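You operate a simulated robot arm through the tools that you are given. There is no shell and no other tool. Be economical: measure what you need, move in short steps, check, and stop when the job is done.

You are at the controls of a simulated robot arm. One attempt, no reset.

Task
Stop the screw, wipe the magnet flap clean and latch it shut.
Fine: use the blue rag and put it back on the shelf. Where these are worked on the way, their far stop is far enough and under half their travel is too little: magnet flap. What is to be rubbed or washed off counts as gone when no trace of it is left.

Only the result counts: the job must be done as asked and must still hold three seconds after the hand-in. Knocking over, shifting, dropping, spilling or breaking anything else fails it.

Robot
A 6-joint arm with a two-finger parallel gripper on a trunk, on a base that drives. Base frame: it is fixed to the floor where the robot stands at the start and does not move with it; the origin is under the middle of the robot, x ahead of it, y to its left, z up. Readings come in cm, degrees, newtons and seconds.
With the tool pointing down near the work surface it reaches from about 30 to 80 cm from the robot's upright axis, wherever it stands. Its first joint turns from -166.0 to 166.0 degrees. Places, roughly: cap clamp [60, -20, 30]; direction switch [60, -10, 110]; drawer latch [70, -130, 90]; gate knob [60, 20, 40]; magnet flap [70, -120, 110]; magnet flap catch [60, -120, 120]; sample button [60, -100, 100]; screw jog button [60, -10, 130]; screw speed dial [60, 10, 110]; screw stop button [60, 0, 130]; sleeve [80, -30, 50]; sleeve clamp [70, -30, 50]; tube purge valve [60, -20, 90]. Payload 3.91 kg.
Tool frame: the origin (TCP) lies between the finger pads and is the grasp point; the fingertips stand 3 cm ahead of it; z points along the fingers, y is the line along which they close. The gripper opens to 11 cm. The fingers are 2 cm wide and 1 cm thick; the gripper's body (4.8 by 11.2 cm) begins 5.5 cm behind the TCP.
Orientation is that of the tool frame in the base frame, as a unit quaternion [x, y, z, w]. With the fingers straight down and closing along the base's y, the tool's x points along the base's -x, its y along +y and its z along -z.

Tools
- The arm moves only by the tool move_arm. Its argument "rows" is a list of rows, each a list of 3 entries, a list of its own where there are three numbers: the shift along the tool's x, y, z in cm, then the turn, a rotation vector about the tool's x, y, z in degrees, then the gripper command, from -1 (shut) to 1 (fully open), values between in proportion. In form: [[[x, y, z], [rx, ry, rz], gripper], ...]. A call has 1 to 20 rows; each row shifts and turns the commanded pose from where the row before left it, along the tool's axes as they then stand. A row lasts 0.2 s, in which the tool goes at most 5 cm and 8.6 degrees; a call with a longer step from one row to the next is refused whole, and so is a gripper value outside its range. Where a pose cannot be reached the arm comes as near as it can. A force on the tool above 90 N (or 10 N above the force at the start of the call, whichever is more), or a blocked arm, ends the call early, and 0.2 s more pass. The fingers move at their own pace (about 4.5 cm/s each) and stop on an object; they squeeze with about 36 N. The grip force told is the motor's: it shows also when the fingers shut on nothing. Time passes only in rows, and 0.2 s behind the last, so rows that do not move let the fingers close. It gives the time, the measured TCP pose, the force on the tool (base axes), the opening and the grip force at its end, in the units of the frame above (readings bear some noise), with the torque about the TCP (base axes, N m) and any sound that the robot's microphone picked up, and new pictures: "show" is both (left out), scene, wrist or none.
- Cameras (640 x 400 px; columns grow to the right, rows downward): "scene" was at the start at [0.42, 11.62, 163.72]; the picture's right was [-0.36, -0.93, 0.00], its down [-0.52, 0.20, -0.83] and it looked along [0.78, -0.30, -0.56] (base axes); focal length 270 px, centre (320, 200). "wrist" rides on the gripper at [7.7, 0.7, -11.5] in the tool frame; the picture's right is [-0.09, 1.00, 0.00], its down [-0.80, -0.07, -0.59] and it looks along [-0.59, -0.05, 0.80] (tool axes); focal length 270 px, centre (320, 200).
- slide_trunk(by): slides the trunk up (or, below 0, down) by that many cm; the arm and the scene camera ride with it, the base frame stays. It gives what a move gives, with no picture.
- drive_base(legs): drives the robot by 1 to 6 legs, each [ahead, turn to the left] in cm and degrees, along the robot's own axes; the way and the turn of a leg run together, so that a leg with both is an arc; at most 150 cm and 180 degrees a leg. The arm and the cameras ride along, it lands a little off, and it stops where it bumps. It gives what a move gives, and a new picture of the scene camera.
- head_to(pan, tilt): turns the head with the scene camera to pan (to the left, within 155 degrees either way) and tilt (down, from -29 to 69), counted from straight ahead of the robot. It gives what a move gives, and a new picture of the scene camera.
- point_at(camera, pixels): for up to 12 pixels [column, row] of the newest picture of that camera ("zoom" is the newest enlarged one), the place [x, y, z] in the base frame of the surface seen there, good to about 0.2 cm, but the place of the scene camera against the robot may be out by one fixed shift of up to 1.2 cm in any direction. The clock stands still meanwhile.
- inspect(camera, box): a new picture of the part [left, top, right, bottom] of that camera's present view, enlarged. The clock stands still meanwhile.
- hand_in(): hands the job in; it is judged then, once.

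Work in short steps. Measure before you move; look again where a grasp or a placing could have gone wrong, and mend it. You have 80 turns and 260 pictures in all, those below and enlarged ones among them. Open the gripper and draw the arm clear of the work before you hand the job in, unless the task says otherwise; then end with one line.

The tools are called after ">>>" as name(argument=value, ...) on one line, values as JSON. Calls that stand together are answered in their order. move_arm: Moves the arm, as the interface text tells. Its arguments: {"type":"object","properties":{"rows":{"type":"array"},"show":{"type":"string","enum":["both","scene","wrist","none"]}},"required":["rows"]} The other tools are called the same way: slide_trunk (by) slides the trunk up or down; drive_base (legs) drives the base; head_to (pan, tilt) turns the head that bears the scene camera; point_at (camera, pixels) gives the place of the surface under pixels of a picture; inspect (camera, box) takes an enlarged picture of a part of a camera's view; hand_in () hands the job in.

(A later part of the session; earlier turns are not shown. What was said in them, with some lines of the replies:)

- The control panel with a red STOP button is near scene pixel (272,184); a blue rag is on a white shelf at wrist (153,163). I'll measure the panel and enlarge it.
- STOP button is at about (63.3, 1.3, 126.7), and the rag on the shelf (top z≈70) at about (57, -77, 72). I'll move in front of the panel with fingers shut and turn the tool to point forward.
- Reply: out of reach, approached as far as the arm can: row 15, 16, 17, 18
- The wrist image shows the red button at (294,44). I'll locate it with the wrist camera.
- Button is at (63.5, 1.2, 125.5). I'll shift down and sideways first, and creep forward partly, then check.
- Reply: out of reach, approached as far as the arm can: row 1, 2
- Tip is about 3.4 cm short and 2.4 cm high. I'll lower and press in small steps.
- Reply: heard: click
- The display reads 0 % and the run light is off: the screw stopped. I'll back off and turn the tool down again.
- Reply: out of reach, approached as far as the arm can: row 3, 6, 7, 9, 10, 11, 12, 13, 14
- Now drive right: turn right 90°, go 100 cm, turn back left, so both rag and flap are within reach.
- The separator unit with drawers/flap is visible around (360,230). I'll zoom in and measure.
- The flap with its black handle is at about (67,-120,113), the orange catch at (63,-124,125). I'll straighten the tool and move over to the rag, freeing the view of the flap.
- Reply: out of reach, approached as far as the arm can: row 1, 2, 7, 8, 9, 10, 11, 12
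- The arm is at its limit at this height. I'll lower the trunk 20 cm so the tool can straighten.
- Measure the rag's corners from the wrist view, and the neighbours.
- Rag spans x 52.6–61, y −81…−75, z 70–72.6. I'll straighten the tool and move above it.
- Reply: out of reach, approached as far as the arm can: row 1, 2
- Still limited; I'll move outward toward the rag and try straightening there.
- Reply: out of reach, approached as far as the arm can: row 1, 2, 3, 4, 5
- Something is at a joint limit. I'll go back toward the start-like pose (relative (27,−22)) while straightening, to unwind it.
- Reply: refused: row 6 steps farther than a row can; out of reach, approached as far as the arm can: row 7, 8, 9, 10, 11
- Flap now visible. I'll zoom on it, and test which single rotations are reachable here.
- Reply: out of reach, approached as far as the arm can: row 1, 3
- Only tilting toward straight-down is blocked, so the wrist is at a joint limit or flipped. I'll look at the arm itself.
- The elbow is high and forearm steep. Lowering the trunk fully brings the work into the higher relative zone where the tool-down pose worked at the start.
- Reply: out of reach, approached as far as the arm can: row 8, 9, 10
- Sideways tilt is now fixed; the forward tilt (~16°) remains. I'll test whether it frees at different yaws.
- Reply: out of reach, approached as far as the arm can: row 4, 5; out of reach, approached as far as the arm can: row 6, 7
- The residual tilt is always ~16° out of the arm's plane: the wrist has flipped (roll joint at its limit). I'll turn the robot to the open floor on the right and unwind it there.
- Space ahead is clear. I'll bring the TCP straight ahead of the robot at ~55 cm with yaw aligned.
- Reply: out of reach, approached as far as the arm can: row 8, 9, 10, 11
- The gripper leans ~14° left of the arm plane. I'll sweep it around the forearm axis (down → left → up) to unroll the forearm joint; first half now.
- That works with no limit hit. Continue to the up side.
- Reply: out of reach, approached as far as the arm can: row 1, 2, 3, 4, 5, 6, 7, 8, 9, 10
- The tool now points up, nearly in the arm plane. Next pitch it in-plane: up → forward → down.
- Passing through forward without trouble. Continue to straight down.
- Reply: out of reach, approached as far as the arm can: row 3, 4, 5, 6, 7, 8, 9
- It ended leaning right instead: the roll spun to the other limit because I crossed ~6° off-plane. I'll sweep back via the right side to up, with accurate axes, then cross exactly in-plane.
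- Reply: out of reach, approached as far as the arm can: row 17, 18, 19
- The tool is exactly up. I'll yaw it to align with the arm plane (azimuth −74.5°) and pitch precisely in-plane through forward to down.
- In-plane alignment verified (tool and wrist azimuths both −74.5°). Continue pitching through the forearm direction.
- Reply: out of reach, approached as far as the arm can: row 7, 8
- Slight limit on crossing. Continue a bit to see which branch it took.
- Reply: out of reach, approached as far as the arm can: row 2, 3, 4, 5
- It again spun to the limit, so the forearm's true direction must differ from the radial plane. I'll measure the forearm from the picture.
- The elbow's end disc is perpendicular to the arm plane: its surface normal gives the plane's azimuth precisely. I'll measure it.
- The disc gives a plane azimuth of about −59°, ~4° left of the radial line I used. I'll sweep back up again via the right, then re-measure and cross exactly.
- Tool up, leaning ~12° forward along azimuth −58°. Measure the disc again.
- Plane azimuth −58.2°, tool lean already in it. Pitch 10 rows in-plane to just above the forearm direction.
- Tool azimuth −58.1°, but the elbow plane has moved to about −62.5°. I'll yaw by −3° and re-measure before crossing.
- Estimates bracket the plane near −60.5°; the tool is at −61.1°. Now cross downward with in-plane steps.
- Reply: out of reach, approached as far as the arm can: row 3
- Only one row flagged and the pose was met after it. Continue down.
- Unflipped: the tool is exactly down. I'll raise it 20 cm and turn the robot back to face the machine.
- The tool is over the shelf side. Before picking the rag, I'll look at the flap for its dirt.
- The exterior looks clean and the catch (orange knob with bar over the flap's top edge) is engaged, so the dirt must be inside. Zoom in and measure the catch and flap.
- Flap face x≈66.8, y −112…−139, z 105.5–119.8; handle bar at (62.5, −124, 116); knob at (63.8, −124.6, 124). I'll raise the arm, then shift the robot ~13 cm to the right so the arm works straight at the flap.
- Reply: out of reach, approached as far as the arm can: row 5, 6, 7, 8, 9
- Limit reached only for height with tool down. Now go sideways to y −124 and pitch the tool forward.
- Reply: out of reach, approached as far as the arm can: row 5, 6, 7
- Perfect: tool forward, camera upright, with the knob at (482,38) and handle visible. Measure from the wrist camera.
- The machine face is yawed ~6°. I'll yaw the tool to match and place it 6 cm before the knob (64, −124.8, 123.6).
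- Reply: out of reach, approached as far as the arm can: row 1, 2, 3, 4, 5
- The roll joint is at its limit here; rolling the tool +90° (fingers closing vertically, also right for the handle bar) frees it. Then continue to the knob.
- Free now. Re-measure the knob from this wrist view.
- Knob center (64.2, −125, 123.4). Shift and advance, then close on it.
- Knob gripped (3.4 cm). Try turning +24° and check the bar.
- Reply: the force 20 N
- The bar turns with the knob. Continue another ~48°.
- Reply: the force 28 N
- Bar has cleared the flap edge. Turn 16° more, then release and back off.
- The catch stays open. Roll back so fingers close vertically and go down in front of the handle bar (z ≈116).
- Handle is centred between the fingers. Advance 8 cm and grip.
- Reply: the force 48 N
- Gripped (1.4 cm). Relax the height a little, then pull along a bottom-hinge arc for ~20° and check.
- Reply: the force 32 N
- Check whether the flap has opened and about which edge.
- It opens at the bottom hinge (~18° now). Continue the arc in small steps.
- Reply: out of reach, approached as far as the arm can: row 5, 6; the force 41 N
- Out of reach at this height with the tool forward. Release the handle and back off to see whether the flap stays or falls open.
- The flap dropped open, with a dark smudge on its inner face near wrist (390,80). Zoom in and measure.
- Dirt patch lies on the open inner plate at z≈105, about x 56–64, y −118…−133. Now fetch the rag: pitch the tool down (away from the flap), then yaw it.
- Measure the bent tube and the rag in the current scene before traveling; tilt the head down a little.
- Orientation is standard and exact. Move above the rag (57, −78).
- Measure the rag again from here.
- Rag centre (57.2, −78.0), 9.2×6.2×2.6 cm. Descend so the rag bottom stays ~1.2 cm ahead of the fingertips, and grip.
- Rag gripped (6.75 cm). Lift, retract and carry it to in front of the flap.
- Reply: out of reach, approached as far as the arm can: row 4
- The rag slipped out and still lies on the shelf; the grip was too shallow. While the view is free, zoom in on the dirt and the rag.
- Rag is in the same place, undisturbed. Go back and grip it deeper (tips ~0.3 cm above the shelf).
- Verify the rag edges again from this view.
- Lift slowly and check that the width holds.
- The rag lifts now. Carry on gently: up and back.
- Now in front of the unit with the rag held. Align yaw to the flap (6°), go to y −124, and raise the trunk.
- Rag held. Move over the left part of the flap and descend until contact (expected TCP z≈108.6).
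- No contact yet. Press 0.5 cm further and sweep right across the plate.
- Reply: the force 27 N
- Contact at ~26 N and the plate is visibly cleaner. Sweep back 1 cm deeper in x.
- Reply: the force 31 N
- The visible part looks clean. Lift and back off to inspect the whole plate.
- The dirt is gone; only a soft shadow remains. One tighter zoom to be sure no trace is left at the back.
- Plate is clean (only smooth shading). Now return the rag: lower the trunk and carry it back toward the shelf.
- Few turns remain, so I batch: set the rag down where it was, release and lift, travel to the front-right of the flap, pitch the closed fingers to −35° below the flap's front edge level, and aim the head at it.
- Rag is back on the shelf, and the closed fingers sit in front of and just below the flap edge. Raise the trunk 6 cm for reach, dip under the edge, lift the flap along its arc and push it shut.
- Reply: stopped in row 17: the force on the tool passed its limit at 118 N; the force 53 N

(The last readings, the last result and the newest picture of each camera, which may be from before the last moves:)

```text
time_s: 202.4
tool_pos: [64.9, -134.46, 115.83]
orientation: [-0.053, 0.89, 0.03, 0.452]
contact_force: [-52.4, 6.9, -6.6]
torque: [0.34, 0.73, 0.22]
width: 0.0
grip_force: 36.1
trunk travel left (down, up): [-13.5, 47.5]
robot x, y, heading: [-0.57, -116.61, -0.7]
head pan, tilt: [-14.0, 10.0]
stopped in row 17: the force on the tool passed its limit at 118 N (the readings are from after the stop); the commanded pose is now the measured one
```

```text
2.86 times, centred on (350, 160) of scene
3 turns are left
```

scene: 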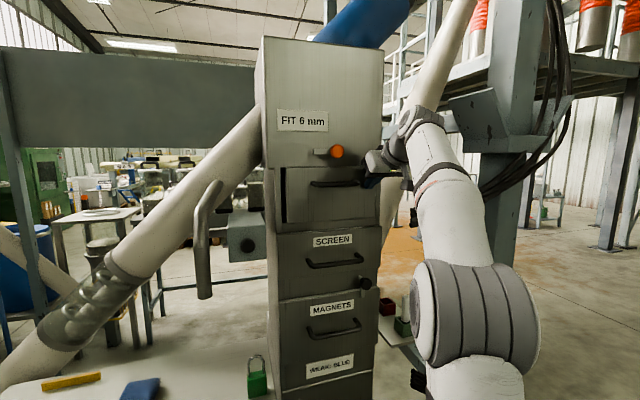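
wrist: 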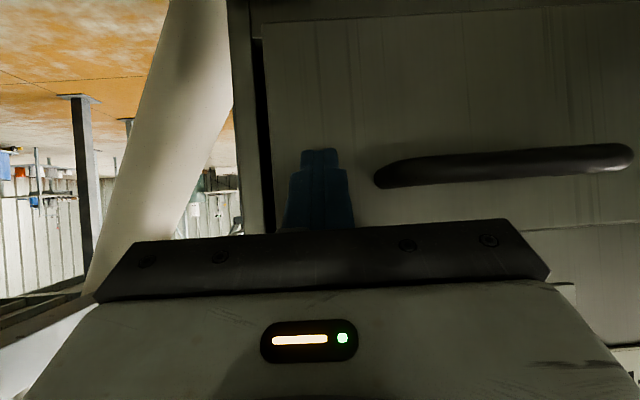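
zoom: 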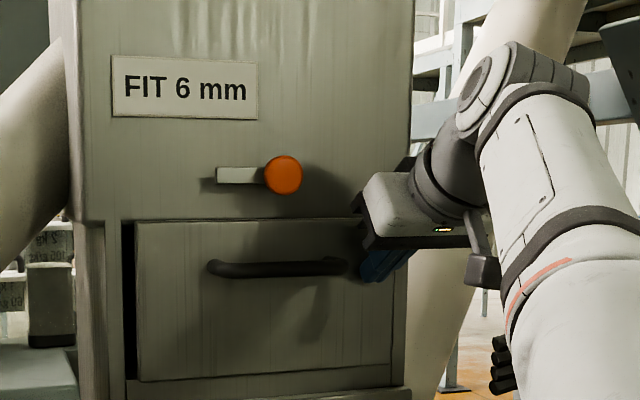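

The flap is shut. Now latch: back off, lower the trunk, pitch the tool level, grip the orange knob with horizontal fingers (as when I released it), turn it back 90°, release and retreat.

>>> move_arm(rows=[[[0, 0, -3], [0, 0, 0], -1], [[0, 0, -3], [0, 0, 0], -1], [[1.9, 0.38, -2.72], [0, 0, 0], -1], [[1.9, 0.38, -2.72], [0, 0, 0], -1], [[1.9, 0.38, -2.72], [0, 0, 0], -1], [[0, 0, 0], [0, 0, 0], 0]], show="none")

>>> slide_trunk(by=-6)

>>> move_arm(rows=[[[-2.52, 0, -0.16], [0, -7.24, 0], 0], [[-2.52, 0, -0.16], [0, -7.24, 0], 0], [[-2.52, 0, -0.16], [0, -7.24, 0], 0], [[-2.52, 0, -0.16], [0, -7.24, 0], 0], [[-2.52, 0, -0.16], [0, -7.24, 0], 0], [[0.63, 2.88, 1.06], [0, 0, 0], 0], [[0.63, 2.88, 1.06], [0, 0, 0], 0], [[0.63, 2.88, 1.06], [0, 0, 0], 0], [[0, 0, 0], [0, 0, 0], 0], [[0, 0, 2.4], [0, 0, 0], 0], [[0, 0, 2.4], [0, 0, 0], 0], [[0, 0, 2.2], [0, 0, 0], 0], [[0, 0, 0], [0, 0, 0], -1], [[0, 0, 0], [0, 0, 0], -1], [[0, 0, 0], [0, 0, 0], -1]], show="wrist")

>>> move_arm(rows=[[[0, 0, 0], [0, 0, -8.2], -1], [[0, 0, 0], [0, 0, -8.2], -1], [[0, 0, 0], [0, 0, -8.2], -1], [[0, 0, 0], [0, 0, -8.2], -1], [[0, 0, 0], [0, 0, -8.2], -1], [[0, 0, 0], [0, 0, -8.2], -1], [[0, 0, 0], [0, 0, -8.2], -1], [[0, 0, 0], [0, 0, -8.2], -1], [[0, 0, 0], [0, 0, -8.2], -1], [[0, 0, 0], [0, 0, -8.2], -1], [[0, 0, 0], [0, 0, -8.2], -1], [[0, 0, 0], [0, 0, 0], -1]], show="wrist")

>>> move_arm(rows=[[[0, 0, 0], [0, 0, 0], 0], [[0, 0, 0], [0, 0, 0], 0], [[0, 0, 0], [0, 0, 0], 0], [[0, 0, -3], [0, 0, 0], 0], [[0, 0, -4], [0, 0, 0], 0], [[0, 0, -3], [0, 0, 0], 0], [[0, 0, 0], [0, 0, 0], 0]], show="both")

>>> inspect(camera="scene", box=[260, 90, 440, 230])

```text
time_s: 203.8
tool_pos: [51.02, -135.31, 119.14]
orientation: [-0.052, 0.891, 0.03, 0.451]
contact_force: [-0.3, -0.3, -0.1]
torque: [0.01, -0.07, -0.01]
width: 3.24
grip_force: 0.0
trunk travel left (down, up): [-13.5, 47.5]
robot x, y, heading: [-0.33, -116.13, -0.6]
head pan, tilt: [-14.0, 10.0]
```

```text
time_s: 204.8
tool_pos: [50.91, -135.29, 113.22]
orientation: [-0.051, 0.89, 0.03, 0.452]
contact_force: [0.8, 0.9, -0.1]
torque: [0.02, 0.03, 0.01]
width: 5.49
grip_force: 0.0
trunk travel left (down, up): [-7.5, 53.5]
robot x, y, heading: [-1.11, -116.48, -0.6]
head pan, tilt: [-14.0, 10.0]
```

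```text
time_s: 208.0
tool_pos: [63.91, -124.75, 123.08]
orientation: [-0.04, 0.706, 0.045, 0.705]
contact_force: [-1.7, 8.1, -1.4]
torque: [-0.03, 0.2, -0.11]
width: 3.5
grip_force: 44.8
trunk travel left (down, up): [-7.5, 53.5]
robot x, y, heading: [-0.62, -116.52, -0.7]
head pan, tilt: [-14.0, 10.0]
```

wrist: 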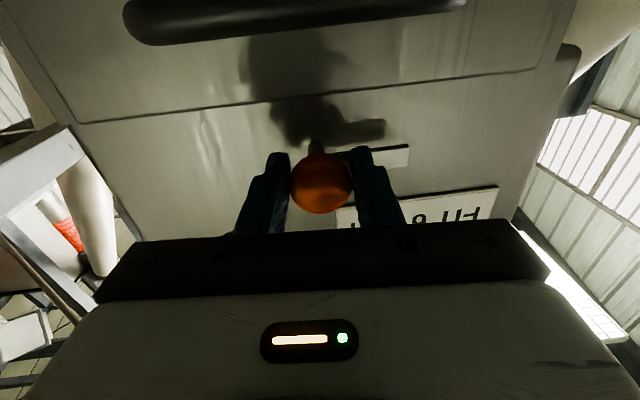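

```text
time_s: 210.6
tool_pos: [63.85, -125.29, 123.39]
orientation: [-0.524, 0.469, -0.471, 0.532]
contact_force: [31.6, -12.7, 50.6]
torque: [0.63, 0.44, 0.17]
width: 3.37
grip_force: 45.2
trunk travel left (down, up): [-7.5, 53.5]
robot x, y, heading: [-0.41, -116.31, -0.4]
head pan, tilt: [-14.0, 10.0]
```

wrist: 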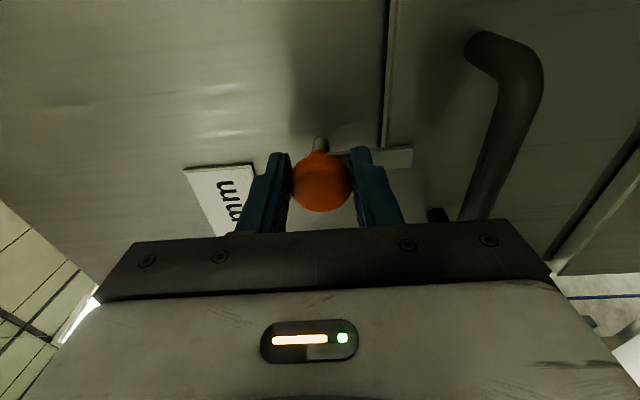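

```text
time_s: 212.2
tool_pos: [53.91, -126.45, 123.15]
orientation: [-0.528, 0.47, -0.468, 0.53]
contact_force: [-0.3, 0.3, 0.8]
torque: [0.0, 0.03, 0.0]
width: 5.49
grip_force: 0.1
trunk travel left (down, up): [-7.5, 53.5]
robot x, y, heading: [-0.86, -116.46, -0.4]
head pan, tilt: [-14.0, 10.0]
```

scene: 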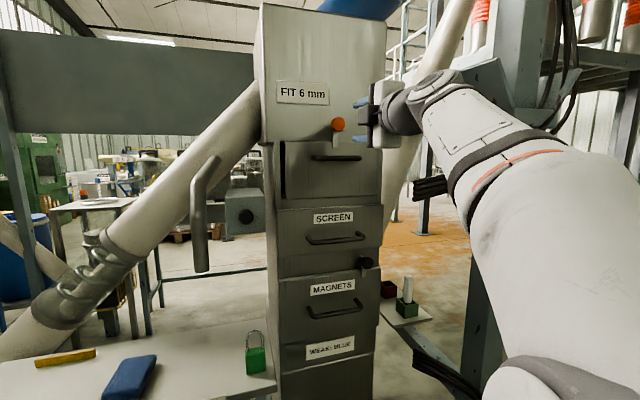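
wrist: 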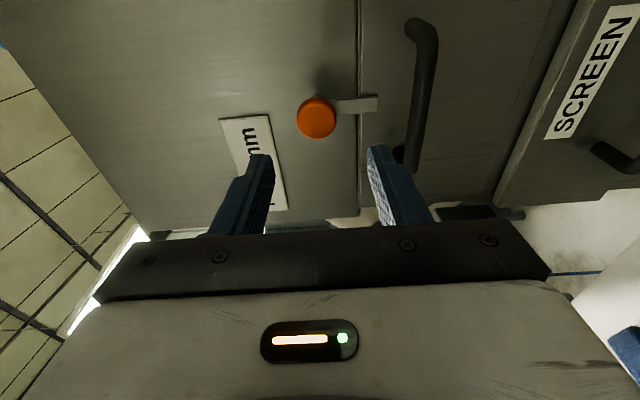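

```text
2.86 times, centred on (350, 160) of scene
2 turns are left
```

zoom: 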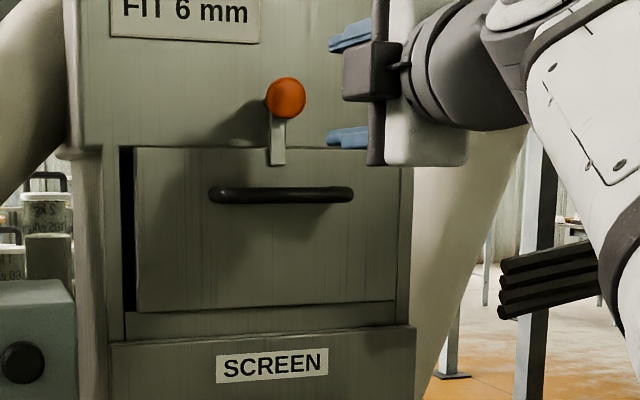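

The flap is shut with the catch bar hanging over its edge, as at the start. Draw the arm clear with the gripper open, and check the screw panel once more.

>>> move_arm(rows=[[[0, 0, -3], [0, 0, 0], 1], [[0, 0, -3], [0, 0, 0], 1], [[0, 0, -3], [0, 0, 0], 1], [[0, 0, 0], [0, 0, 0], 1]], show="wrist")

>>> head_to(pan=45, tilt=10)

```text
time_s: 213.2
tool_pos: [45.22, -127.57, 123.08]
orientation: [-0.528, 0.47, -0.469, 0.53]
contact_force: [-0.5, 0.1, 0.2]
torque: [0.0, 0.03, 0.0]
width: 11.01
grip_force: 0.1
trunk travel left (down, up): [-7.5, 53.5]
robot x, y, heading: [-0.74, -116.35, -0.6]
head pan, tilt: [-14.0, 10.0]
```

wrist: 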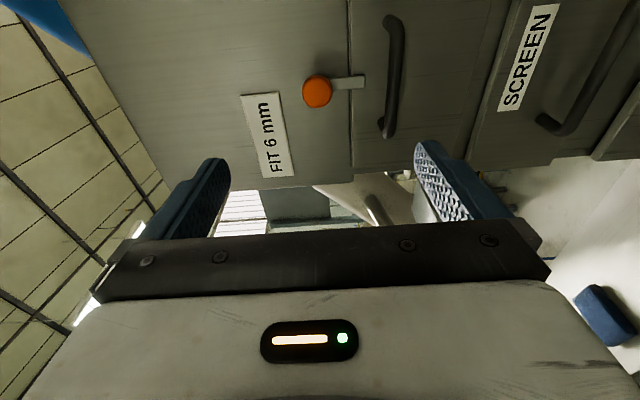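

```text
time_s: 214.5
tool_pos: [45.14, -127.56, 123.17]
orientation: [-0.528, 0.47, -0.468, 0.53]
contact_force: [-0.8, -0.2, 0.8]
torque: [-0.01, 0.01, -0.01]
width: 11.02
grip_force: 0.1
trunk travel left (down, up): [-7.5, 53.5]
robot x, y, heading: [-0.43, -116.73, -0.7]
head pan, tilt: [45.0, 10.0]
1 turns are left
```

scene: 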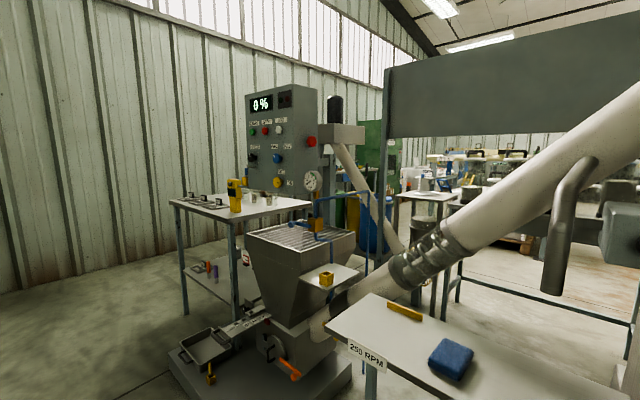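

The display still reads 0 %, the blue rag is on the shelf, the flap is latched, and the arm is clear. Handing in.

>>> hand_in()

```text
The job is handed in.
```

The screw is stopped (display reads 0 %), the magnet flap is wiped clean with no trace visible in close-up and latched shut, and the blue rag is back on the shelf.
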